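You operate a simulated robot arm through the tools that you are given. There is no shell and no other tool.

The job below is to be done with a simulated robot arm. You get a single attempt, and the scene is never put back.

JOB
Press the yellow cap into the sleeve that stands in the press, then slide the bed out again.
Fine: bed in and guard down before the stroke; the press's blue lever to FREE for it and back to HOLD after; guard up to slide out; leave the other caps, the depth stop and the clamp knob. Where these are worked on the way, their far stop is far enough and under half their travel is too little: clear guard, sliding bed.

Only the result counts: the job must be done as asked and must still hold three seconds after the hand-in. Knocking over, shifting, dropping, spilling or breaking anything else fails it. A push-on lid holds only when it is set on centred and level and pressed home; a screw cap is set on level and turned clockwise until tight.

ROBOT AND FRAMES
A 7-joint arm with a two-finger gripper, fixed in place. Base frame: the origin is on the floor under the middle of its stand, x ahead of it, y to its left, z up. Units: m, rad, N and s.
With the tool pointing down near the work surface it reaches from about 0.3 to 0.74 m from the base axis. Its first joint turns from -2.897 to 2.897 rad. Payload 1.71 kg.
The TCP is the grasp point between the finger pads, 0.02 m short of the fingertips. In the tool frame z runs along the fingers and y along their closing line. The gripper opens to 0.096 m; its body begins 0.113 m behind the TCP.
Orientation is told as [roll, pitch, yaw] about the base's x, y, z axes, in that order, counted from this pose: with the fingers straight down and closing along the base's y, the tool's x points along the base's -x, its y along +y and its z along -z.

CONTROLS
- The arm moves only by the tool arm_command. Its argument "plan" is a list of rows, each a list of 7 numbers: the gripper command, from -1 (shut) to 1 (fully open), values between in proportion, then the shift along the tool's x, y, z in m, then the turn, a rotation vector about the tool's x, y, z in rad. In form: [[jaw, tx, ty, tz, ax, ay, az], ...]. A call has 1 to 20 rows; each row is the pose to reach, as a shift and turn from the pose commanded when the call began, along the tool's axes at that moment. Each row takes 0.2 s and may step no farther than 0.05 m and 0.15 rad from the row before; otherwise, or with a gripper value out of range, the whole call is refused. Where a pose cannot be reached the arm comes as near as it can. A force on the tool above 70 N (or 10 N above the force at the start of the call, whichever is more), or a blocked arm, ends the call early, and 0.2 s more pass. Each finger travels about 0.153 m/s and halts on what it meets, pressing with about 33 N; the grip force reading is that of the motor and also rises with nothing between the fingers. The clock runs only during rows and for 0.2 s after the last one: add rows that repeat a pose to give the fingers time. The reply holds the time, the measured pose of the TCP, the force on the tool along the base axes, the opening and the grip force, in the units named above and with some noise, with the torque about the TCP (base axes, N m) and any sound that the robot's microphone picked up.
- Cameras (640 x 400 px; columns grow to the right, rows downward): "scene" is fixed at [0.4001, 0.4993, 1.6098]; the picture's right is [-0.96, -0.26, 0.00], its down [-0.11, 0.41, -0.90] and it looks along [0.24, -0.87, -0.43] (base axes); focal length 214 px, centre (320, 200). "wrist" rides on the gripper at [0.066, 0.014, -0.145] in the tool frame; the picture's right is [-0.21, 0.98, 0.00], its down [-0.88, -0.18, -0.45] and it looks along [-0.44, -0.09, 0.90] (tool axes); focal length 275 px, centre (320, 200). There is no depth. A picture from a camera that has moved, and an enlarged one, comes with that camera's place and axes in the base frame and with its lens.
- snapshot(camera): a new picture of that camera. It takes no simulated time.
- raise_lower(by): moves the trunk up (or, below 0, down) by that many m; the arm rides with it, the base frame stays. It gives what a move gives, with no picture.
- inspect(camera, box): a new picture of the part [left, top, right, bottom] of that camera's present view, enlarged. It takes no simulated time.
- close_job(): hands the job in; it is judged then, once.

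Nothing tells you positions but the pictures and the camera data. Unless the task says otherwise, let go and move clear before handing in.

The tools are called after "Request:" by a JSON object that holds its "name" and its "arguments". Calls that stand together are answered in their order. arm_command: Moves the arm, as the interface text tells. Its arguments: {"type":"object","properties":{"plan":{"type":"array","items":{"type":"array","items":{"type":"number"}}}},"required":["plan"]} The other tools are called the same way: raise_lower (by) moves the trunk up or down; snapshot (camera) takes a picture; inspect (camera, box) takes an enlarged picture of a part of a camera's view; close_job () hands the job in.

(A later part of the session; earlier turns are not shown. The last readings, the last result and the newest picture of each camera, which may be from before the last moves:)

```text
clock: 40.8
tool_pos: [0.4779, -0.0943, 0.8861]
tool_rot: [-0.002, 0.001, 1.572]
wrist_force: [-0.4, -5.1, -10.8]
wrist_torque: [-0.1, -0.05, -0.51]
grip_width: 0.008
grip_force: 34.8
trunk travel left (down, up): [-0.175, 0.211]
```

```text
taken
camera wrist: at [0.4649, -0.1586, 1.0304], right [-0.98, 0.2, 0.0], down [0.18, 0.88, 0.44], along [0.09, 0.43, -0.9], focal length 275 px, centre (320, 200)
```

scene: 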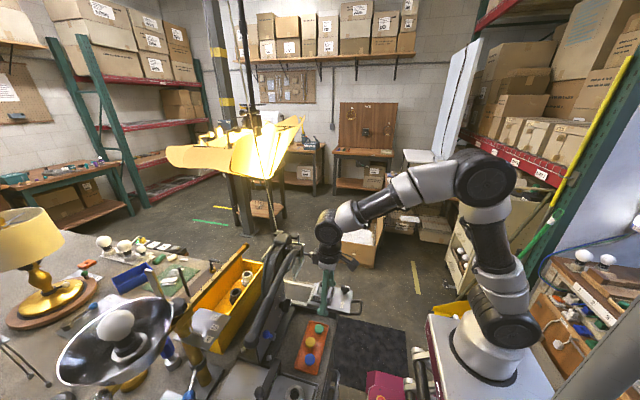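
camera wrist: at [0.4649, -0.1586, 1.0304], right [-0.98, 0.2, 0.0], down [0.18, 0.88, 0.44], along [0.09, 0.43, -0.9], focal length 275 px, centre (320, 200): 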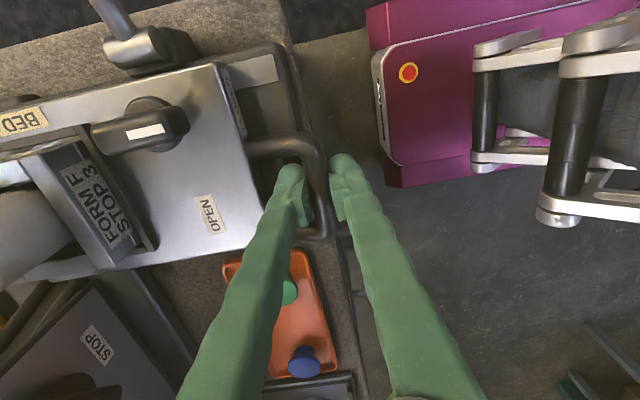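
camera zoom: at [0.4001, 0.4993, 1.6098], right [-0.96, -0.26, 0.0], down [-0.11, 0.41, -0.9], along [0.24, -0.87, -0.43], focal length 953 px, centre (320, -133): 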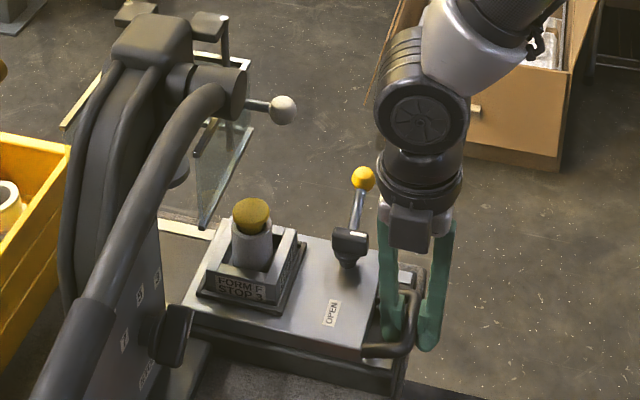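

The bed is about 0.08 m in and the cap is still steady. The ram sits near x = 0.70, so roughly 0.065 m remains. I'll keep going and watch for the stop.

Request:
{"name": "arm_command", "arguments": {"plan": [[-1, 0, -0.004, 0.0004, 0, 0, 0], [-1, 0, -0.01, 0.0008, 0, 0, 0], [-1, 0, -0.017, 0.0008, 0, 0, 0], [-1, 0, -0.024, 0.0008, 0, 0, 0], [-1, 0, -0.031, 0.0008, 0, 0, 0], [-1, 0, -0.036, 0.0008, 0, 0, 0], [-1, 0, -0.04, 0.0008, 0, 0, 0]]}}

Request:
{"name": "inspect", "arguments": {"camera": "scene", "box": [270, 230, 370, 320]}}

Request:
{"name": "snapshot", "arguments": {"camera": "wrist"}}

```text
clock: 42.4
tool_pos: [0.5182, -0.0938, 0.8875]
tool_rot: [-0.002, 0.002, 1.572]
wrist_force: [-1.2, -0.3, 3.0]
wrist_torque: [0.13, 0.0, -0.52]
grip_width: 0.0077
grip_force: 35.1
trunk travel left (down, up): [-0.175, 0.211]
```

```text
4.44 times, centred on (320, 275) of scene
camera zoom: at [0.4001, 0.4993, 1.6098], right [-0.96, -0.26, 0.0], down [-0.11, 0.41, -0.9], along [0.24, -0.87, -0.43], focal length 953 px, centre (320, -133)
```

zoom: 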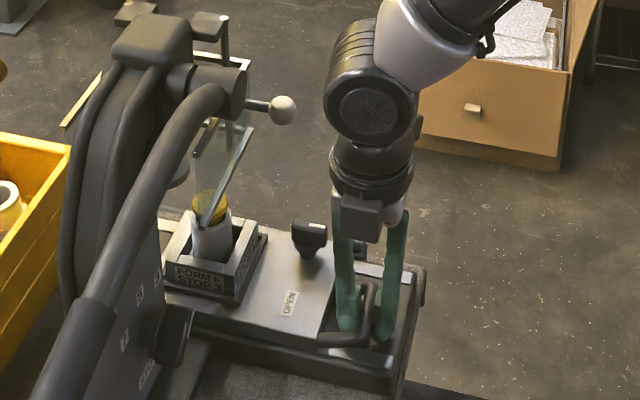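

```text
taken
camera wrist: at [0.5046, -0.1585, 1.0303], right [-0.98, 0.2, 0.0], down [0.18, 0.88, 0.44], along [0.09, 0.43, -0.9], focal length 275 px, centre (320, 200)
```

wrist: 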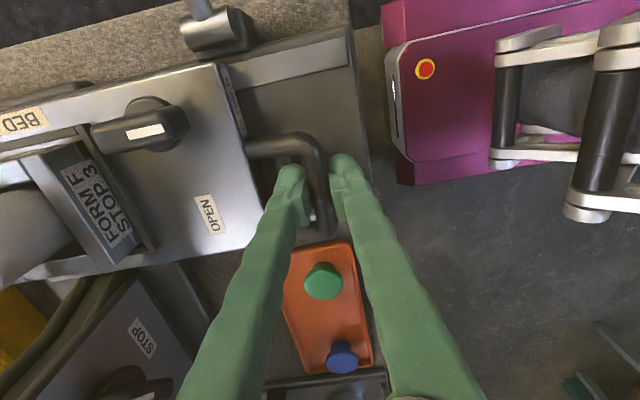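

Still no contact. I'll slide the last stretch slowly until the stop is felt.

Request:
{"name": "arm_command", "arguments": {"plan": [[-1, 0, -0.003, 0, 0, 0, 0], [-1, 0, -0.007, 0, 0, 0, 0], [-1, 0, -0.011, 0, 0, 0, 0], [-1, 0, -0.015, 0, 0, 0, 0], [-1, 0, -0.019, 0, 0, 0, 0], [-1, 0, -0.022, 0, 0, 0, 0]]}}

Request:
{"name": "inspect", "arguments": {"camera": "scene", "box": [270, 230, 370, 320]}}

```text
clock: 43.8
tool_pos: [0.5401, -0.0923, 0.8855]
tool_rot: [-0.002, 0.002, 1.574]
wrist_force: [-0.7, -2.7, 10.5]
wrist_torque: [0.1, -0.01, -0.51]
grip_width: 0.0084
grip_force: 35.0
trunk travel left (down, up): [-0.175, 0.211]
```

```text
4.44 times, centred on (320, 275) of scene
camera zoom: at [0.4001, 0.4993, 1.6098], right [-0.96, -0.26, 0.0], down [-0.11, 0.41, -0.9], along [0.24, -0.87, -0.43], focal length 953 px, centre (320, -133)
```

zoom: 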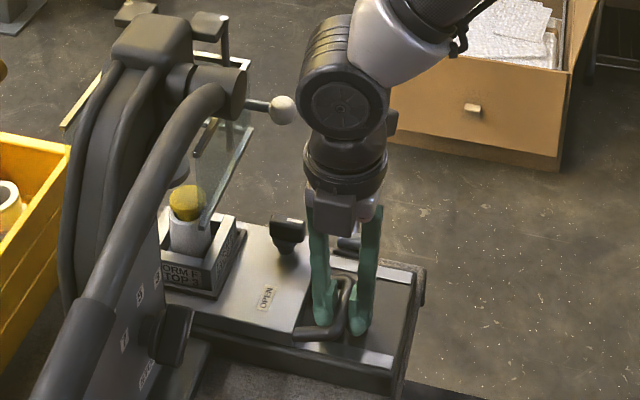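

Request:
{"name": "arm_command", "arguments": {"plan": [[-1, 0, -0.003, -0.0004, 0, 0, 0], [-1, 0, -0.006, -0.0004, 0, 0, 0], [-1, 0, -0.009, -0.0004, 0, 0, 0]]}}

Request:
{"name": "inspect", "arguments": {"camera": "scene", "box": [280, 230, 340, 290]}}

Request:
{"name": "snapshot", "arguments": {"camera": "wrist"}}

```text
clock: 44.5
tool_pos: [0.5494, -0.0927, 0.886]
tool_rot: [0.0, 0.001, 1.572]
wrist_force: [-0.8, -3.8, 9.5]
wrist_torque: [0.15, 0.02, -0.5]
grip_width: 0.0081
grip_force: 35.3
trunk travel left (down, up): [-0.175, 0.211]
```

```text
6.67 times, centred on (310, 260) of scene
camera zoom: at [0.4001, 0.4993, 1.6098], right [-0.96, -0.26, 0.0], down [-0.11, 0.41, -0.9], along [0.24, -0.87, -0.43], focal length 1430 px, centre (387, -200)
```

zoom: 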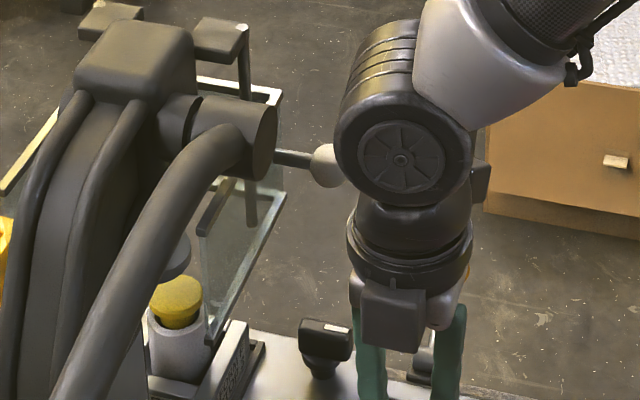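

```text
taken
camera wrist: at [0.5352, -0.1585, 1.0302], right [-0.98, 0.2, 0.0], down [0.18, 0.88, 0.44], along [0.09, 0.43, -0.9], focal length 275 px, centre (320, 200)
```

wrist: 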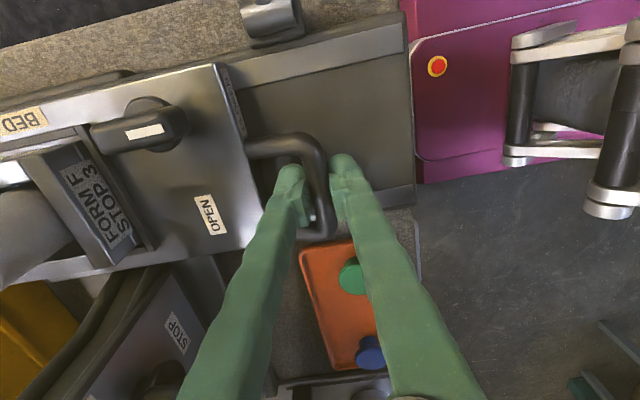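

Request:
{"name": "arm_command", "arguments": {"plan": [[-1, 0, -0.0025, 0.0004, 0, 0, 0], [-1, 0, -0.005, 0.0004, 0, 0, 0], [-1, 0, -0.0075, 0.0004, 0, 0, 0], [-1, 0, -0.01, 0.0004, 0, 0, 0]]}}

```text
clock: 45.5
tool_pos: [0.5601, -0.0934, 0.8868]
tool_rot: [-0.002, 0.0, 1.572]
wrist_force: [0.3, 1.3, 15.7]
wrist_torque: [-0.03, 0.02, -0.49]
grip_width: 0.0083
grip_force: 35.2
trunk travel left (down, up): [-0.175, 0.211]
```

Request:
{"name": "inspect", "arguments": {"camera": "scene", "box": [275, 230, 345, 300]}}

Request:
{"name": "arm_command", "arguments": {"plan": [[-1, 0, -0.0025, -0.0008, 0, 0, 0], [-1, 0, -0.005, -0.0008, 0, 0, 0]]}}

Request:
{"name": "inspect", "arguments": {"camera": "scene", "box": [275, 230, 345, 300]}}

```text
5.71 times, centred on (310, 265) of scene
camera zoom: at [0.4001, 0.4993, 1.6098], right [-0.96, -0.26, 0.0], down [-0.11, 0.41, -0.9], along [0.24, -0.87, -0.43], focal length 1226 px, centre (377, -171)
```

zoom: 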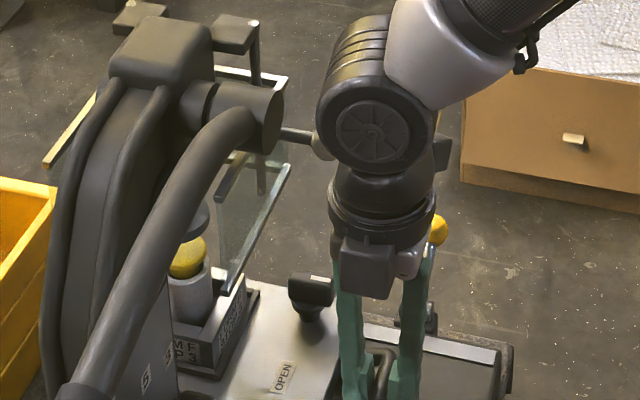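

```text
clock: 46.1
tool_pos: [0.5596, -0.0923, 0.8851]
tool_rot: [0.006, 0.001, 1.572]
wrist_force: [-15.4, 2.8, 6.4]
wrist_torque: [-0.11, 0.06, -0.53]
grip_width: 0.0081
grip_force: 34.4
trunk travel left (down, up): [-0.175, 0.211]
```

```text
5.71 times, centred on (310, 265) of scene
camera zoom: at [0.4001, 0.4993, 1.6098], right [-0.96, -0.26, 0.0], down [-0.11, 0.41, -0.9], along [0.24, -0.87, -0.43], focal length 1226 px, centre (377, -171)
```

zoom: 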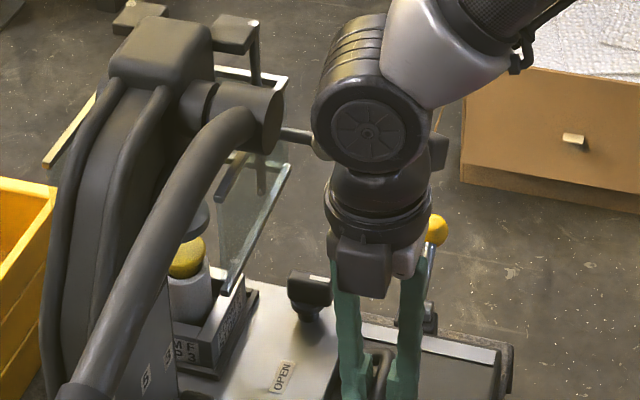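

The stop is reached: −15 N with no further motion at about 0.16 m of travel, and the cap is under the ram. I'll take off the push, open slightly, lift straight out of the loop and back away.

Request:
{"name": "arm_command", "arguments": {"plan": [[-1, 0, 0.002, 0, 0, 0, 0], [-1, 0, 0.004, 0, 0, 0, 0], [-0.7, 0, 0.004, 0, 0, 0, 0], [-0.62, 0, 0.004, 0, 0, 0, 0], [-0.62, 0, 0.004, 0, 0, 0, 0]]}}

Request:
{"name": "inspect", "arguments": {"camera": "wrist", "box": [260, 130, 380, 240]}}

```text
clock: 47.4
tool_pos: [0.5606, -0.0934, 0.8881]
tool_rot: [-0.001, 0.0, 1.572]
wrist_force: [-0.5, -0.7, 0.4]
wrist_torque: [-0.03, 0.02, -0.02]
grip_width: 0.0182
grip_force: 0.1
trunk travel left (down, up): [-0.175, 0.211]
```

```text
3.64 times, centred on (320, 185) of wrist
camera zoom: at [0.5472, -0.1588, 1.0313], right [-0.98, 0.2, 0.0], down [0.18, 0.88, 0.44], along [0.09, 0.43, -0.9], focal length 1001 px, centre (320, 254)
```

zoom: 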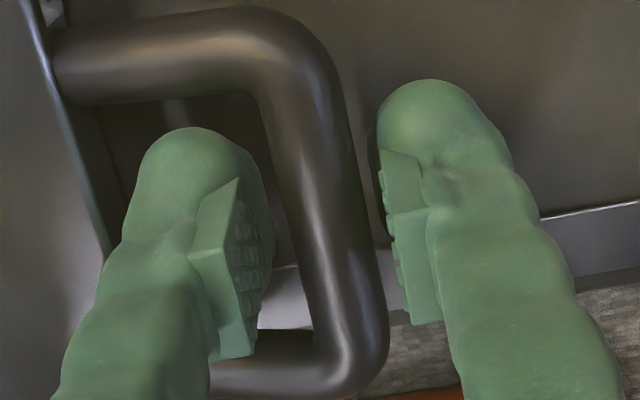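

Released with zero force. Lifting out of the loop and backing off.

Request:
{"name": "arm_command", "arguments": {"plan": [[-0.62, 0, 0, -0.01, 0, 0, 0], [-0.62, 0, 0, -0.025, 0, 0, 0], [-0.62, 0, 0, -0.045, 0, 0, 0], [-0.62, 0, 0.03, -0.06, 0, 0, 0], [-0.62, 0, 0.07, -0.08, 0, 0, 0], [-0.62, 0, 0.11, -0.11, 0, 0, 0], [-0.62, 0, 0.11, -0.13, 0, 0, 0]]}}

Request:
{"name": "inspect", "arguments": {"camera": "scene", "box": [255, 225, 345, 305]}}

Request:
{"name": "snapshot", "arguments": {"camera": "wrist"}}

```text
clock: 49.0
tool_pos: [0.4491, -0.0953, 1.0173]
tool_rot: [-0.001, 0.0, 1.572]
wrist_force: [0.3, -0.5, -0.3]
wrist_torque: [0.03, -0.01, -0.01]
grip_width: 0.0183
grip_force: 0.0
trunk travel left (down, up): [-0.175, 0.211]
```

```text
5.00 times, centred on (300, 265) of scene
camera zoom: at [0.4001, 0.4993, 1.6098], right [-0.96, -0.26, 0.0], down [-0.11, 0.41, -0.9], along [0.24, -0.87, -0.43], focal length 1072 px, centre (420, -125)
```

zoom: 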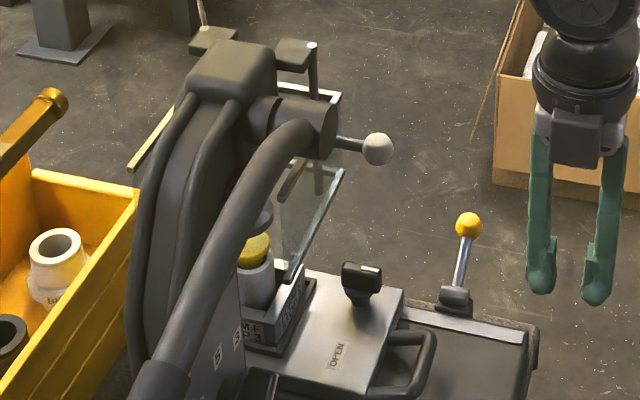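

```text
taken
camera wrist: at [0.4354, -0.16, 1.1609], right [-0.98, 0.2, 0.0], down [0.18, 0.88, 0.44], along [0.09, 0.43, -0.9], focal length 275 px, centre (320, 200)
```

wrist: 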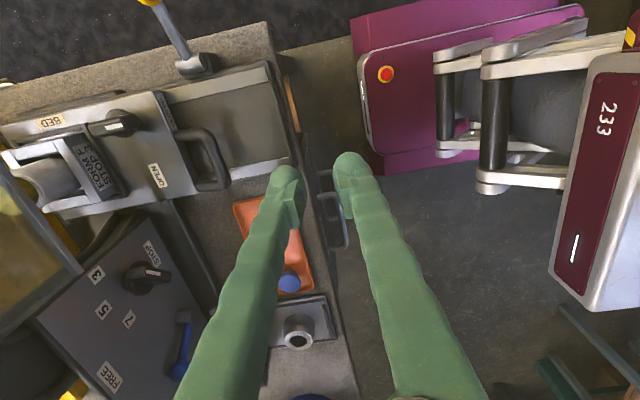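

The bed is fully in. Next is the guard: it slides on posts beside the head, and its white ball handle is near (0.62, −0.164, 1.03). I'll turn back to yaw 0 and get a good view of it.

Request:
{"name": "arm_command", "arguments": {"plan": [[-0.6, 0.005, 0, -0.01, 0, 0, 0.12], [-0.4, 0.01, 0, -0.02, 0, 0, 0.26], [-0.2, 0.015, 0, -0.03, 0, 0, 0.4], [0, 0.02, 0, -0.04, 0, 0, 0.54], [0.1, 0.025, 0, -0.05, 0, 0, 0.68], [0.2, 0.03, 0, -0.06, 0, 0, 0.82], [0.2, 0.035, 0, -0.06, 0, 0, 0.96], [0.2, 0.04, 0, -0.06, 0, 0, 1.1], [0.2, 0.04, 0, -0.06, 0, 0, 1.24], [0.2, 0.04, 0, -0.06, 0, 0, 1.38], [0.2, 0.04, 0, -0.06, 0, 0, 1.51], [0.2, 0.04, 0, -0.06, 0, 0, 1.571], [0.2, 0.04, 0, -0.06, 0, 0, 1.571]]}}

Request:
{"name": "snapshot", "arguments": {"camera": "wrist"}}

Request:
{"name": "inspect", "arguments": {"camera": "wrist", "box": [200, 200, 420, 380]}}

```text
clock: 51.8
tool_pos: [0.4484, -0.1331, 1.0762]
tool_rot: [-0.001, 0.001, -0.001]
wrist_force: [-0.7, 1.1, -0.4]
wrist_torque: [-0.01, 0.01, -0.04]
grip_width: 0.0578
grip_force: 0.0
trunk travel left (down, up): [-0.175, 0.211]
```

```text
taken
camera wrist: at [0.3845, -0.1189, 1.2206], right [0.21, 0.98, 0.0], down [0.88, -0.18, 0.44], along [0.44, -0.09, -0.9], focal length 275 px, centre (320, 200)
```

wrist: 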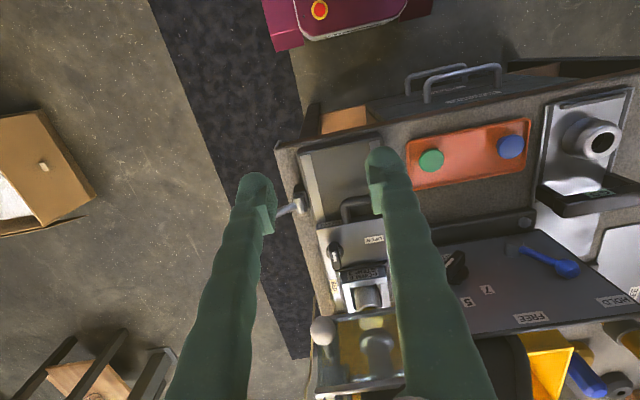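

```text
2.22 times, centred on (310, 290) of wrist
camera zoom: at [0.3845, -0.1189, 1.2206], right [0.21, 0.98, 0.0], down [0.88, -0.18, 0.44], along [0.44, -0.09, -0.9], focal length 612 px, centre (342, 0)
```

zoom: 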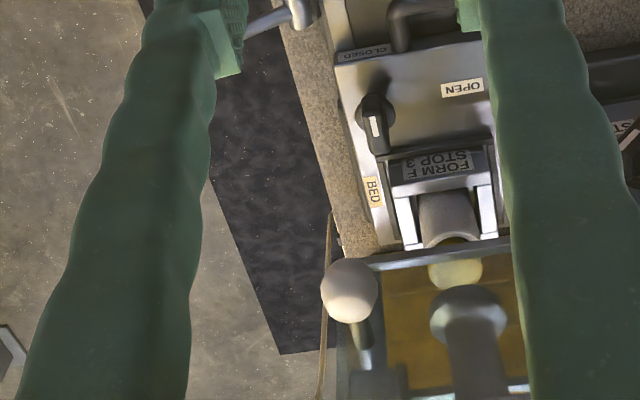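

The ball is at (0.620, −0.163, 1.032), about 26 mm across. I'll approach it with the tool tilted so the palm stays back from the hub, then grip it along y.

Request:
{"name": "arm_command", "arguments": {"plan": [[0.2, -0.03, -0.008, -0.012, 0, -0.0875, 0], [0.2, -0.06, -0.016, -0.02, 0, -0.175, 0], [0.2, -0.09, -0.024, -0.0244, 0, -0.2625, 0], [0.2, -0.1195, -0.0305, -0.0244, 0, -0.35, 0], [0.2, -0.1195, -0.0305, -0.0244, 0, -0.35, 0]]}}

Request:
{"name": "snapshot", "arguments": {"camera": "wrist"}}

Request:
{"name": "inspect", "arguments": {"camera": "scene", "box": [270, 220, 360, 300]}}

```text
clock: 53.0
tool_pos: [0.57, -0.1644, 1.1]
tool_rot: [-0.001, -0.35, 0.001]
wrist_force: [-0.2, 0.6, 0.1]
wrist_torque: [0.03, 0.02, 0.0]
grip_width: 0.0576
grip_force: 0.0
trunk travel left (down, up): [-0.175, 0.211]
```

```text
taken
camera wrist: at [0.4591, -0.1498, 1.2128], right [0.19, 0.98, 0.07], down [0.67, -0.18, 0.72], along [0.72, -0.09, -0.69], focal length 275 px, centre (320, 200)
```

wrist: 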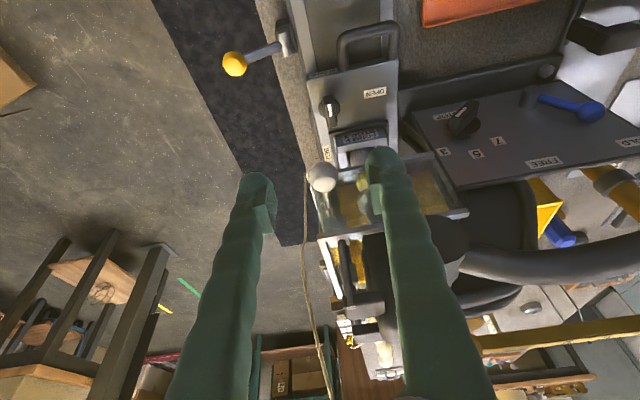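

```text
5.00 times, centred on (315, 260) of scene
camera zoom: at [0.4001, 0.4993, 1.6098], right [-0.96, -0.26, 0.0], down [-0.11, 0.41, -0.9], along [0.24, -0.87, -0.43], focal length 1072 px, centre (345, -100)
```

zoom: 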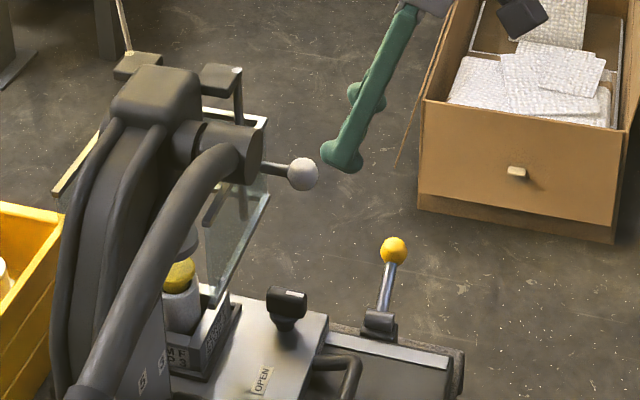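

Request:
{"name": "arm_command", "arguments": {"plan": [[0.2, -0.0232, -0.001, 0.01, 0, 0, 0], [0.2, -0.0232, -0.001, 0.035, 0, 0, 0], [0.2, -0.0232, -0.001, 0.055, 0, 0, 0], [0.2, -0.0232, -0.001, 0.055, 0, 0, 0]]}}

Request:
{"name": "inspect", "arguments": {"camera": "wrist", "box": [250, 120, 400, 250]}}

Request:
{"name": "inspect", "arguments": {"camera": "scene", "box": [280, 230, 340, 280]}}

```text
clock: 54.0
tool_pos: [0.6113, -0.1643, 1.0584]
tool_rot: [-0.001, -0.35, 0.001]
wrist_force: [-0.2, -0.7, -0.9]
wrist_torque: [0.02, 0.02, 0.04]
grip_width: 0.0573
grip_force: 0.0
trunk travel left (down, up): [-0.175, 0.211]
```

```text
3.08 times, centred on (325, 185) of wrist
camera zoom: at [0.5003, -0.1507, 1.1704], right [0.19, 0.98, 0.07], down [0.67, -0.18, 0.72], along [0.72, -0.09, -0.69], focal length 847 px, centre (305, 246)
```

zoom: 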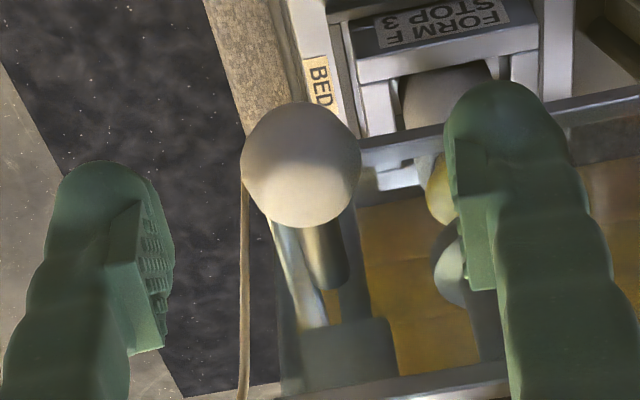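

```text
8.00 times, centred on (310, 255) of scene
camera zoom: at [0.4001, 0.4993, 1.6098], right [-0.96, -0.26, 0.0], down [-0.11, 0.41, -0.9], along [0.24, -0.87, -0.43], focal length 1716 px, centre (400, -240)
```

zoom: 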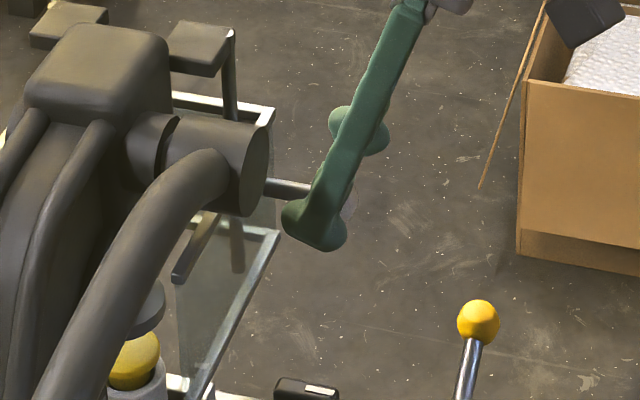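

The ball is centred between the fingers with about 27 mm to go. Advancing and closing.

Request:
{"name": "arm_command", "arguments": {"plan": [[0.2, 0, -0.0004, 0.01, 0, 0, 0], [0.2, 0, -0.0004, 0.02, 0, 0, 0], [0.2, 0, -0.0004, 0.026, 0, 0, 0], [-0.2, 0, -0.0004, 0.026, 0, 0, 0], [-0.4, 0, -0.0004, 0.026, 0, 0, 0]]}}

Request:
{"name": "inspect", "arguments": {"camera": "wrist", "box": [250, 120, 400, 250]}}

Request:
{"name": "inspect", "arguments": {"camera": "scene", "box": [280, 230, 340, 280]}}

```text
clock: 55.1
tool_pos: [0.6175, -0.1649, 1.0321]
tool_rot: [0.0, -0.35, 0.002]
wrist_force: [0.0, -0.3, 0.9]
wrist_torque: [0.01, 0.01, 0.0]
grip_width: 0.0285
grip_force: 0.0
trunk travel left (down, up): [-0.175, 0.211]
```

```text
3.08 times, centred on (325, 185) of wrist
camera zoom: at [0.5081, -0.1505, 1.1452], right [0.19, 0.98, 0.07], down [0.67, -0.18, 0.72], along [0.72, -0.09, -0.69], focal length 847 px, centre (305, 246)
```

zoom: 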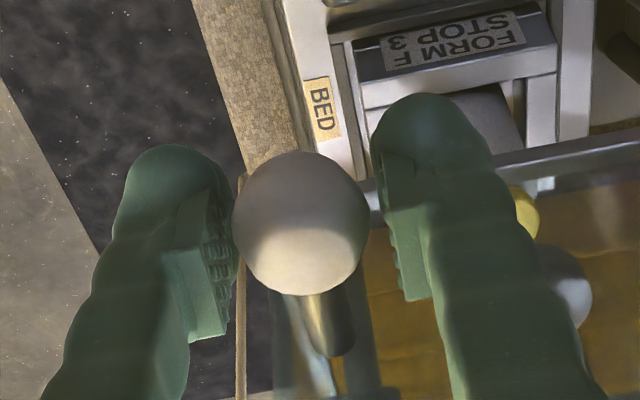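

```text
8.00 times, centred on (310, 255) of scene
camera zoom: at [0.4001, 0.4993, 1.6098], right [-0.96, -0.26, 0.0], down [-0.11, 0.41, -0.9], along [0.24, -0.87, -0.43], focal length 1716 px, centre (400, -240)
```

zoom: 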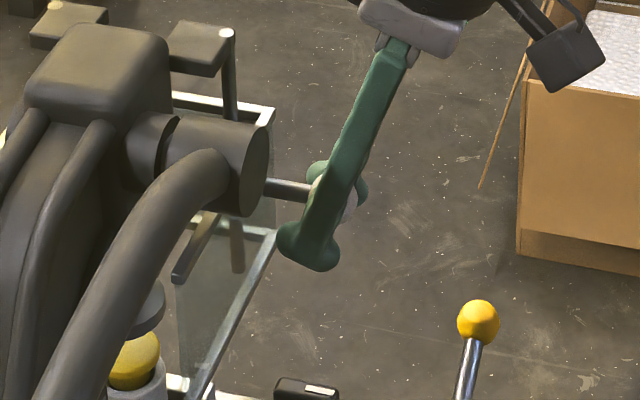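

The ball is right at the grasp point, so I'll close on it.

Request:
{"name": "arm_command", "arguments": {"plan": [[-1, 0, -0.0005, 0, 0, 0, 0], [-1, 0, -0.0005, 0, 0, 0, 0], [-1, 0, -0.0005, 0, 0, 0, 0]]}}

```text
clock: 56.0
tool_pos: [0.6203, -0.1644, 1.0326]
tool_rot: [-0.001, -0.349, 0.003]
wrist_force: [0.9, 2.3, -1.1]
wrist_torque: [-0.01, -0.24, 0.02]
grip_width: 0.0229
grip_force: 34.8
trunk travel left (down, up): [-0.175, 0.211]
```

The ball is gripped. Moving the guard down, first a short way to check that it slides.

Request:
{"name": "arm_command", "arguments": {"plan": [[-1, 0.0017, 0, 0.0047, 0, 0, 0], [-1, 0.0034, 0, 0.0094, 0, 0, 0], [-1, 0.0051, 0, 0.0141, 0, 0, 0], [-1, 0.0069, 0, 0.0188, 0, 0, 0]]}}

Request:
{"name": "inspect", "arguments": {"camera": "scene", "box": [270, 225, 350, 295]}}

```text
clock: 57.0
tool_pos: [0.6195, -0.1649, 1.0133]
tool_rot: [0.0, -0.347, 0.001]
wrist_force: [-5.0, 5.9, -0.9]
wrist_torque: [0.02, -0.52, -0.06]
grip_width: 0.0228
grip_force: 34.5
trunk travel left (down, up): [-0.175, 0.211]
```

```text
5.71 times, centred on (310, 260) of scene
camera zoom: at [0.4001, 0.4993, 1.6098], right [-0.96, -0.26, 0.0], down [-0.11, 0.41, -0.9], along [0.24, -0.87, -0.43], focal length 1226 px, centre (377, -143)
```

zoom: 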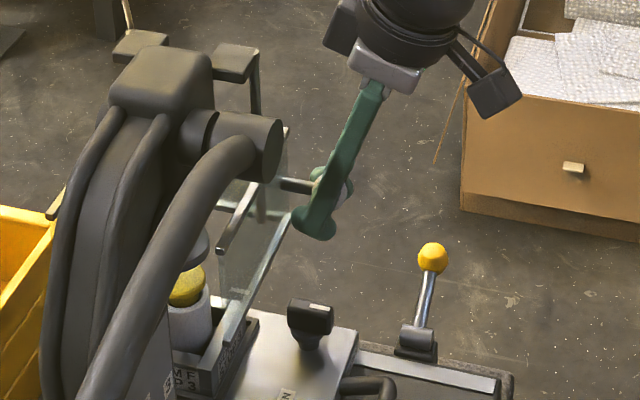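

The guard moves with the ball. The clamp knob on the bed is just below this area, so I'll lower a little more and check the clearance with pictures.

Request:
{"name": "arm_command", "arguments": {"plan": [[-1, 0.0017, 0, 0.0047, 0, 0, 0], [-1, 0.0034, 0, 0.0094, 0, 0, 0], [-1, 0.0051, 0, 0.0141, 0, 0, 0], [-1, 0.0069, 0, 0.0188, 0, 0, 0], [-1, 0.0086, 0, 0.0235, 0, 0, 0]]}}

Request:
{"name": "inspect", "arguments": {"camera": "scene", "box": [270, 235, 350, 305]}}

Request:
{"name": "snapshot", "arguments": {"camera": "wrist"}}

Request:
{"name": "inspect", "arguments": {"camera": "wrist", "box": [240, 80, 420, 220]}}

```text
clock: 58.1
tool_pos: [0.6182, -0.1646, 0.9867]
tool_rot: [-0.002, -0.35, 0.002]
wrist_force: [-5.9, 7.3, -1.2]
wrist_torque: [0.02, -0.21, -0.01]
grip_width: 0.0228
grip_force: 35.1
trunk travel left (down, up): [-0.175, 0.211]
```

```text
5.71 times, centred on (310, 270) of scene
camera zoom: at [0.4001, 0.4993, 1.6098], right [-0.96, -0.26, 0.0], down [-0.11, 0.41, -0.9], along [0.24, -0.87, -0.43], focal length 1226 px, centre (377, -200)
```

zoom: 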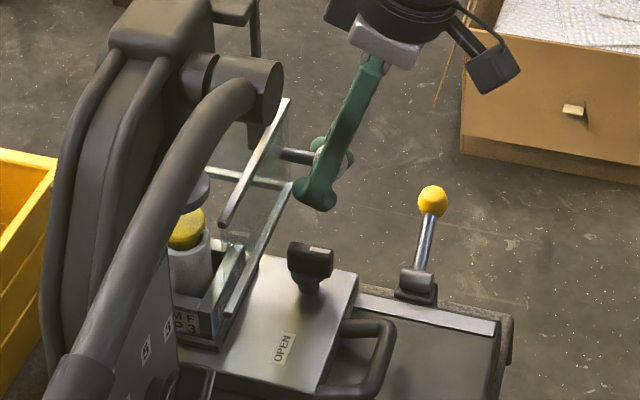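

```text
taken
camera wrist: at [0.5081, -0.1509, 1.0999], right [0.19, 0.98, 0.07], down [0.67, -0.18, 0.72], along [0.72, -0.09, -0.69], focal length 275 px, centre (320, 200)
```

wrist: 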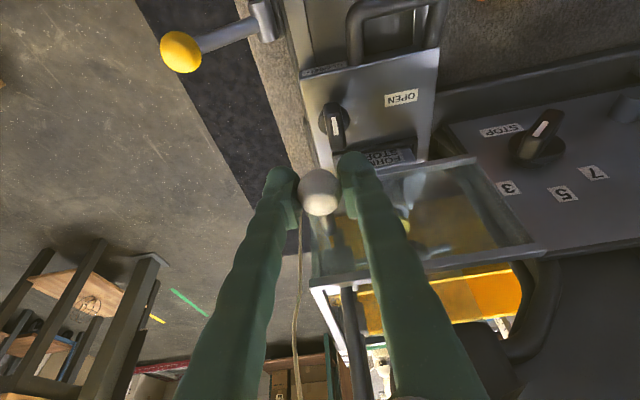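

```text
2.86 times, centred on (330, 150) of wrist
camera zoom: at [0.5081, -0.1509, 1.0999], right [0.19, 0.98, 0.07], down [0.67, -0.18, 0.72], along [0.72, -0.09, -0.69], focal length 786 px, centre (291, 343)
```

zoom: 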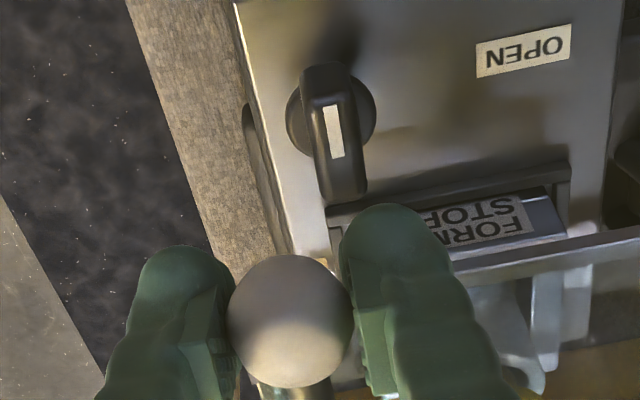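

The knob top is at about z 0.91 and my fingertips are at 0.968, so there's room for about 40 mm more. I'll keep lowering in small steps and watch for the stop.

Request:
{"name": "arm_command", "arguments": {"plan": [[-1, 0.0017, 0, 0.0047, 0, 0, 0], [-1, 0.0034, 0, 0.0094, 0, 0, 0], [-1, 0.0051, 0, 0.0141, 0, 0, 0], [-1, 0.0069, 0, 0.0188, 0, 0, 0]]}}

Request:
{"name": "inspect", "arguments": {"camera": "scene", "box": [270, 235, 350, 305]}}

Request:
{"name": "inspect", "arguments": {"camera": "wrist", "box": [240, 80, 420, 220]}}

```text
clock: 59.1
tool_pos: [0.6182, -0.1651, 0.9675]
tool_rot: [-0.002, -0.347, 0.003]
wrist_force: [-5.4, 5.9, -0.1]
wrist_torque: [0.0, -0.16, -0.02]
grip_width: 0.0228
grip_force: 34.8
trunk travel left (down, up): [-0.175, 0.211]
```

```text
5.71 times, centred on (310, 270) of scene
camera zoom: at [0.4001, 0.4993, 1.6098], right [-0.96, -0.26, 0.0], down [-0.11, 0.41, -0.9], along [0.24, -0.87, -0.43], focal length 1226 px, centre (377, -200)
```

zoom: 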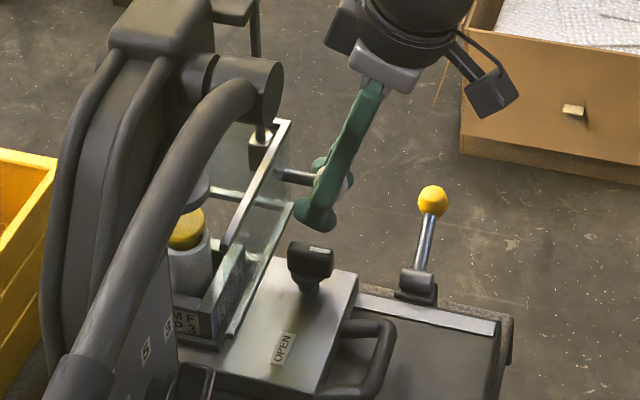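

```text
2.86 times, centred on (330, 150) of wrist
camera zoom: at [0.5081, -0.1509, 1.0799], right [0.19, 0.98, 0.07], down [0.67, -0.18, 0.72], along [0.72, -0.09, -0.69], focal length 786 px, centre (291, 343)
```

zoom: 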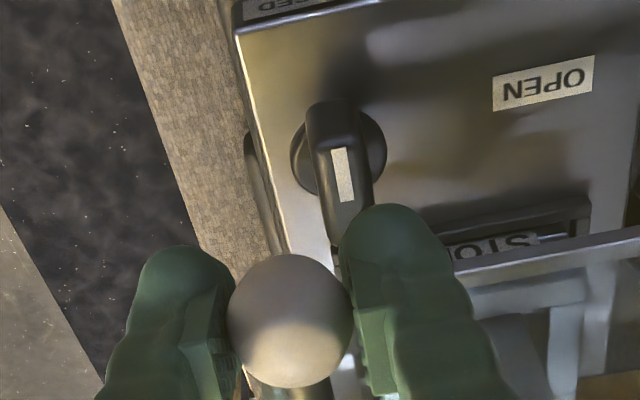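

Request:
{"name": "arm_command", "arguments": {"plan": [[-1, 0.0017, 0, 0.0047, 0, 0, 0], [-1, 0.0034, 0, 0.0094, 0, 0, 0], [-1, 0.0034, 0, 0.0094, 0, 0, 0]]}}

Request:
{"name": "inspect", "arguments": {"camera": "scene", "box": [280, 250, 340, 300]}}

Request:
{"name": "inspect", "arguments": {"camera": "wrist", "box": [240, 80, 420, 220]}}

```text
clock: 60.0
tool_pos: [0.6196, -0.1647, 0.9569]
tool_rot: [-0.002, -0.349, 0.004]
wrist_force: [-5.2, 8.0, -1.2]
wrist_torque: [-0.04, -0.43, 0.03]
grip_width: 0.0229
grip_force: 34.8
trunk travel left (down, up): [-0.175, 0.211]
```

```text
8.00 times, centred on (310, 275) of scene
camera zoom: at [0.4001, 0.4993, 1.6098], right [-0.96, -0.26, 0.0], down [-0.11, 0.41, -0.9], along [0.24, -0.87, -0.43], focal length 1716 px, centre (400, -400)
```

zoom: 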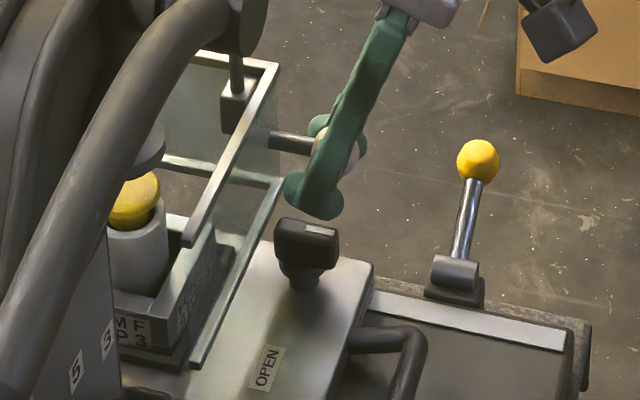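

```text
2.86 times, centred on (330, 150) of wrist
camera zoom: at [0.5082, -0.1509, 1.0698], right [0.19, 0.98, 0.07], down [0.67, -0.18, 0.72], along [0.72, -0.09, -0.69], focal length 786 px, centre (291, 343)
```

zoom: 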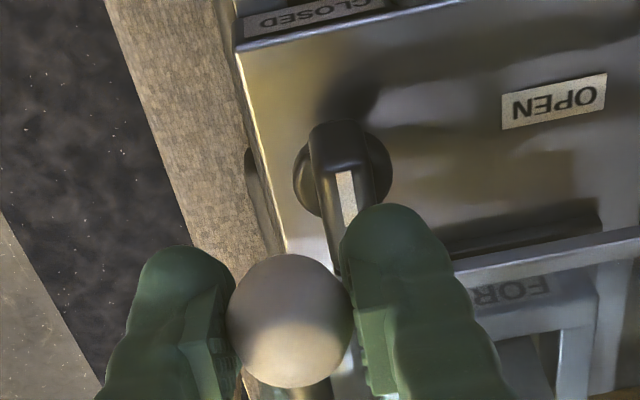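

Request:
{"name": "arm_command", "arguments": {"plan": [[-1, 0.0017, 0, 0.0047, 0, 0, 0], [-1, 0.0034, 0, 0.0094, 0, 0, 0], [-1, 0.0034, 0, 0.0094, 0, 0, 0]]}}

Request:
{"name": "inspect", "arguments": {"camera": "scene", "box": [280, 250, 340, 300]}}

```text
clock: 60.8
tool_pos: [0.6188, -0.164, 0.9486]
tool_rot: [-0.002, -0.349, 0.002]
wrist_force: [-7.5, 7.2, -1.2]
wrist_torque: [-0.04, -0.4, -0.01]
grip_width: 0.0228
grip_force: 35.1
trunk travel left (down, up): [-0.175, 0.211]
```

```text
8.00 times, centred on (310, 275) of scene
camera zoom: at [0.4001, 0.4993, 1.6098], right [-0.96, -0.26, 0.0], down [-0.11, 0.41, -0.9], along [0.24, -0.87, -0.43], focal length 1716 px, centre (400, -400)
```

zoom: 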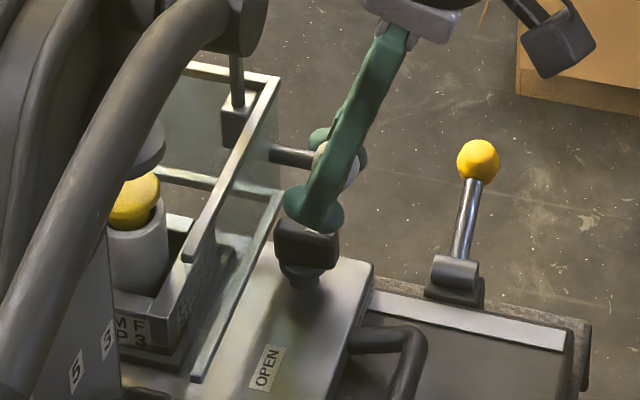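

About 85 mm of guard travel so far, and my fingertips are now getting close to the clamp knob. I'll let go of the ball, rise above it and push it down from the top instead.

Request:
{"name": "arm_command", "arguments": {"plan": [[-0.5, 0, 0, 0, 0, 0, 0], [-0.2, 0, 0, 0, 0, 0, 0], [-0.2, 0, 0, -0.015, 0, 0, 0], [-0.2, 0, 0, -0.035, 0, 0, 0], [-0.2, 0, 0, -0.055, 0, 0, 0], [-0.2, 0, 0, -0.055, 0, 0, 0]]}}

Request:
{"name": "inspect", "arguments": {"camera": "scene", "box": [280, 240, 340, 300]}}

Request:
{"name": "snapshot", "arguments": {"camera": "wrist"}}

Request:
{"name": "inspect", "arguments": {"camera": "wrist", "box": [240, 80, 420, 220]}}

```text
clock: 62.1
tool_pos: [0.6003, -0.167, 1.0007]
tool_rot: [-0.003, -0.35, 0.002]
wrist_force: [-0.5, 0.7, 0.1]
wrist_torque: [0.02, -0.01, -0.04]
grip_width: 0.0385
grip_force: 0.0
trunk travel left (down, up): [-0.175, 0.211]
```

```text
6.67 times, centred on (310, 270) of scene
camera zoom: at [0.4001, 0.4993, 1.6098], right [-0.96, -0.26, 0.0], down [-0.11, 0.41, -0.9], along [0.24, -0.87, -0.43], focal length 1430 px, centre (387, -267)
```

zoom: 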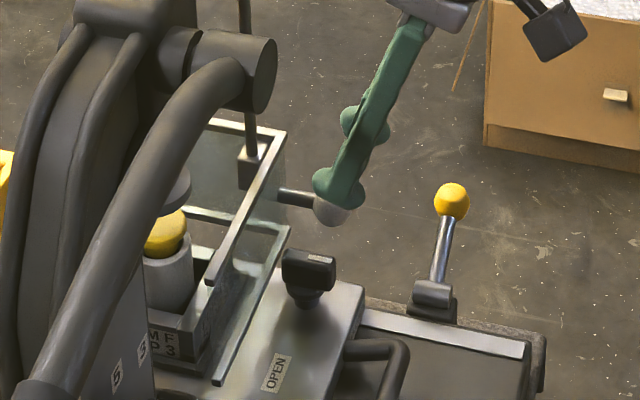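

```text
taken
camera wrist: at [0.49, -0.1526, 1.1124], right [0.19, 0.98, 0.07], down [0.67, -0.18, 0.72], along [0.72, -0.09, -0.69], focal length 275 px, centre (320, 200)
```

wrist: 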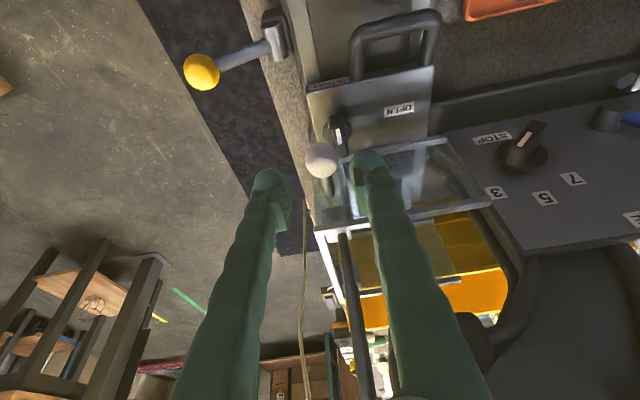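

```text
2.86 times, centred on (330, 150) of wrist
camera zoom: at [0.49, -0.1526, 1.1124], right [0.19, 0.98, 0.07], down [0.67, -0.18, 0.72], along [0.72, -0.09, -0.69], focal length 786 px, centre (291, 343)
```

zoom: 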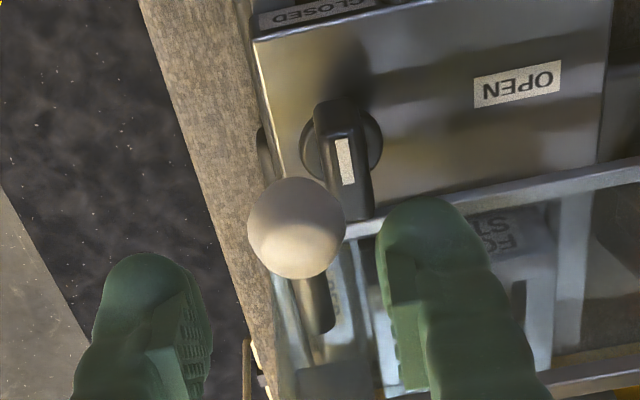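

The guard stays where I left it, with the ball at (0.620, −0.1645, 0.946). I'll close the fingers above the ball and push down from the top.

Request:
{"name": "arm_command", "arguments": {"plan": [[-1, -0.0091, 0.002, 0.0086, 0, 0, 0], [-1, -0.0091, 0.002, 0.0086, 0, 0, 0], [-1, -0.0064, 0.002, 0.0161, 0, 0, 0], [-1, -0.005, 0.002, 0.0199, 0, 0, 0]]}}

Request:
{"name": "inspect", "arguments": {"camera": "scene", "box": [280, 240, 340, 300]}}

Request:
{"name": "inspect", "arguments": {"camera": "wrist", "box": [240, 80, 420, 220]}}

```text
clock: 63.1
tool_pos: [0.6108, -0.1637, 0.9833]
tool_rot: [-0.001, -0.349, 0.003]
wrist_force: [0.2, 0.1, 0.3]
wrist_torque: [0.03, 0.0, 0.0]
grip_width: 0.0
grip_force: 29.7
trunk travel left (down, up): [-0.175, 0.211]
```

```text
6.67 times, centred on (310, 270) of scene
camera zoom: at [0.4001, 0.4993, 1.6098], right [-0.96, -0.26, 0.0], down [-0.11, 0.41, -0.9], along [0.24, -0.87, -0.43], focal length 1430 px, centre (387, -267)
```

zoom: 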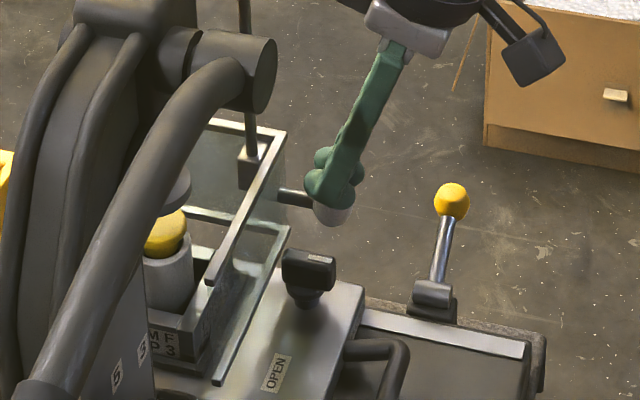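

```text
2.86 times, centred on (330, 150) of wrist
camera zoom: at [0.5008, -0.1492, 1.0954], right [0.19, 0.98, 0.07], down [0.67, -0.18, 0.72], along [0.72, -0.09, -0.69], focal length 786 px, centre (291, 343)
```

zoom: 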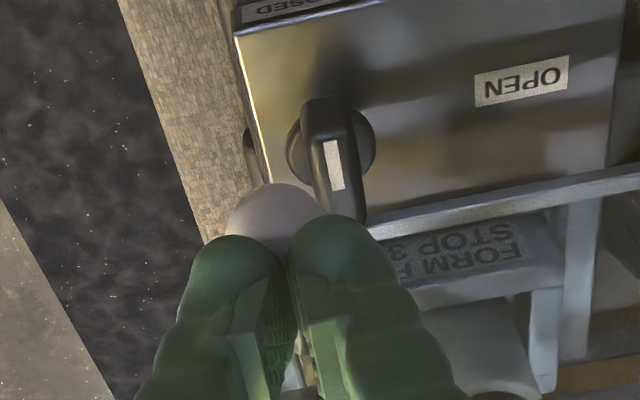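

Request:
{"name": "arm_command", "arguments": {"plan": [[-1, 0.0007, -0.0025, 0.0019, 0, 0, 0], [-1, 0.0014, -0.0025, 0.0038, 0, 0, 0], [-1, 0.0021, -0.0025, 0.0056, 0, 0, 0], [-1, 0.0027, -0.0025, 0.0075, 0, 0, 0], [-1, 0.0034, -0.0025, 0.0094, 0, 0, 0]]}}

Request:
{"name": "inspect", "arguments": {"camera": "scene", "box": [280, 240, 340, 300]}}

```text
clock: 64.3
tool_pos: [0.6115, -0.1666, 0.9722]
tool_rot: [-0.002, -0.35, 0.001]
wrist_force: [-0.8, 0.7, -0.4]
wrist_torque: [-0.02, 0.02, -0.01]
grip_width: 0.0001
grip_force: 29.1
trunk travel left (down, up): [-0.175, 0.211]
```

```text
6.67 times, centred on (310, 270) of scene
camera zoom: at [0.4001, 0.4993, 1.6098], right [-0.96, -0.26, 0.0], down [-0.11, 0.41, -0.9], along [0.24, -0.87, -0.43], focal length 1430 px, centre (387, -267)
```

zoom: 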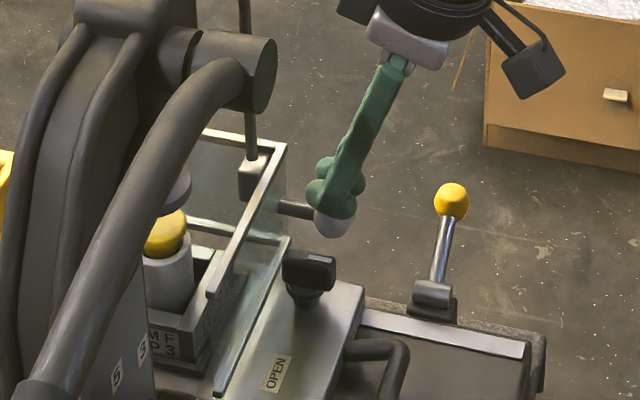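

Request:
{"name": "arm_command", "arguments": {"plan": [[-1, 0.0007, 0, 0.0019, 0, 0, 0], [-1, 0.0014, 0, 0.0038, 0, 0, 0], [-1, 0.0021, 0, 0.0056, 0, 0, 0], [-1, 0.0027, 0, 0.0075, 0, 0, 0], [-1, 0.0034, 0, 0.0094, 0, 0, 0]]}}

Request:
{"name": "inspect", "arguments": {"camera": "scene", "box": [280, 240, 340, 300]}}

Request:
{"name": "inspect", "arguments": {"camera": "wrist", "box": [240, 80, 420, 220]}}

```text
clock: 65.5
tool_pos: [0.606, -0.1645, 0.9695]
tool_rot: [-0.002, -0.362, 0.003]
wrist_force: [-0.1, 3.7, 40.0]
wrist_torque: [0.05, -0.12, 0.03]
grip_width: 0.0059
grip_force: 29.5
trunk travel left (down, up): [-0.175, 0.211]
```

```text
6.67 times, centred on (310, 270) of scene
camera zoom: at [0.4001, 0.4993, 1.6098], right [-0.96, -0.26, 0.0], down [-0.11, 0.41, -0.9], along [0.24, -0.87, -0.43], focal length 1430 px, centre (387, -267)
```

zoom: 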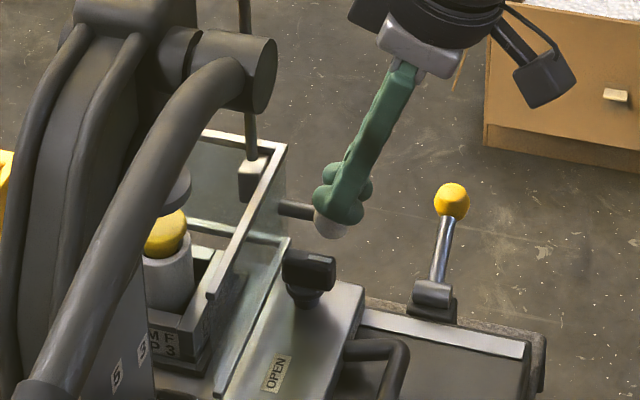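

```text
2.86 times, centred on (330, 150) of wrist
camera zoom: at [0.4943, -0.1509, 1.0805], right [0.19, 0.98, 0.07], down [0.66, -0.18, 0.73], along [0.72, -0.09, -0.68], focal length 786 px, centre (291, 343)
```

zoom: 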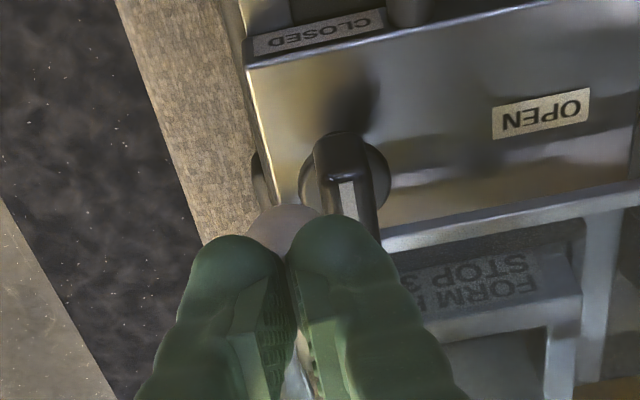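

A firm 40 N reaction with no more travel means the guard is at its lower stop. Backing the hand off and verifying.

Request:
{"name": "arm_command", "arguments": {"plan": [[-1, 0, 0, -0.01, 0, 0, 0], [-1, 0, 0, -0.03, 0, 0, 0], [-1, 0.01, 0, -0.06, 0, 0, 0], [-1, 0.03, 0, -0.09, 0, 0, 0], [-1, 0.03, 0, -0.09, 0, 0, 0]]}}

Request:
{"name": "inspect", "arguments": {"camera": "scene", "box": [260, 230, 350, 310]}}

Request:
{"name": "snapshot", "arguments": {"camera": "wrist"}}

```text
clock: 66.8
tool_pos: [0.5523, -0.1666, 1.0373]
tool_rot: [-0.001, -0.35, 0.001]
wrist_force: [0.4, 0.1, -0.2]
wrist_torque: [0.03, 0.0, -0.03]
grip_width: 0.0001
grip_force: 29.3
trunk travel left (down, up): [-0.175, 0.211]
```

```text
5.00 times, centred on (305, 270) of scene
camera zoom: at [0.4001, 0.4993, 1.6098], right [-0.96, -0.26, 0.0], down [-0.11, 0.41, -0.9], along [0.24, -0.87, -0.43], focal length 1072 px, centre (395, -150)
```

zoom: 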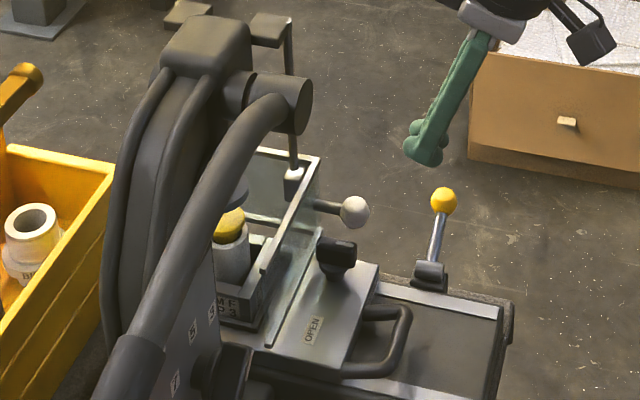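

```text
taken
camera wrist: at [0.4413, -0.152, 1.1497], right [0.19, 0.98, 0.07], down [0.67, -0.18, 0.72], along [0.72, -0.09, -0.69], focal length 275 px, centre (320, 200)
```

wrist: 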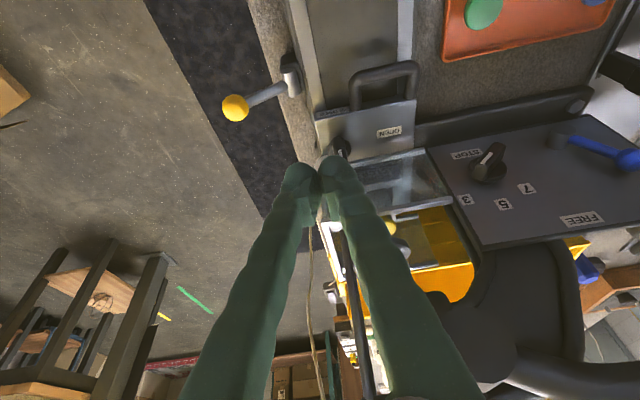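

The guard is fully down and staying there. Next is the press's blue lever: ball at about (0.673, 0.136, 0.950), pivot at (0.67, 0.107, 0.904), with FREE on the −y side. I'll retreat, then come in under the press lever with a stronger tilt.

Request:
{"name": "arm_command", "arguments": {"plan": [[-1, 0.018, 0.022, -0.022, 0, 0, 0], [-1, 0.036, 0.045, -0.044, 0, 0, 0], [-0.5, 0.0529, 0.067, -0.0651, 0, 0, 0], [-0.2, 0.049, 0.115, -0.0637, 0, 0, 0], [0, 0.0455, 0.163, -0.0623, 0, 0, 0], [0, 0.0418, 0.211, -0.061, 0, -0.07, 0], [0, 0.038, 0.259, -0.0596, 0, -0.14, 0], [0, 0.0341, 0.307, -0.0582, 0, -0.2, 0], [0, 0.0341, 0.307, -0.0582, 0, -0.2, 0]]}}

Request:
{"name": "snapshot", "arguments": {"camera": "wrist"}}

Request:
{"name": "inspect", "arguments": {"camera": "scene", "box": [220, 240, 380, 380]}}

```text
clock: 68.8
tool_pos: [0.5021, 0.1422, 1.0811]
tool_rot: [0.001, -0.55, 0.002]
wrist_force: [0.7, -0.4, 0.5]
wrist_torque: [-0.03, 0.01, 0.01]
grip_width: 0.0482
grip_force: 0.0
trunk travel left (down, up): [-0.175, 0.211]
```

```text
taken
camera wrist: at [0.3706, 0.155, 1.1686], right [0.17, 0.98, 0.11], down [0.52, -0.18, 0.84], along [0.84, -0.09, -0.54], focal length 275 px, centre (320, 200)
```

wrist: 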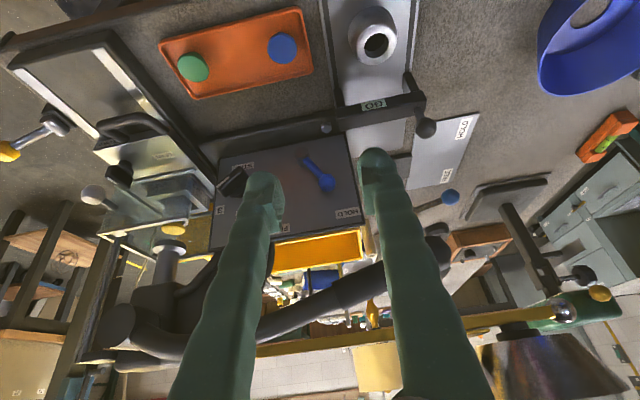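

```text
2.86 times, centred on (300, 310) of scene
camera zoom: at [0.4001, 0.4993, 1.6098], right [-0.96, -0.26, 0.0], down [-0.11, 0.41, -0.9], along [0.24, -0.87, -0.43], focal length 613 px, centre (377, -114)
```

zoom: 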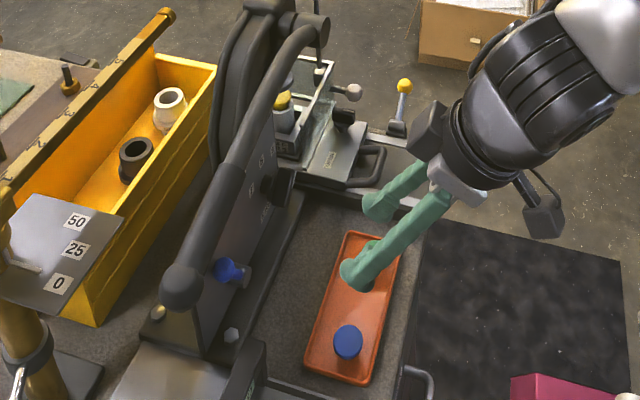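

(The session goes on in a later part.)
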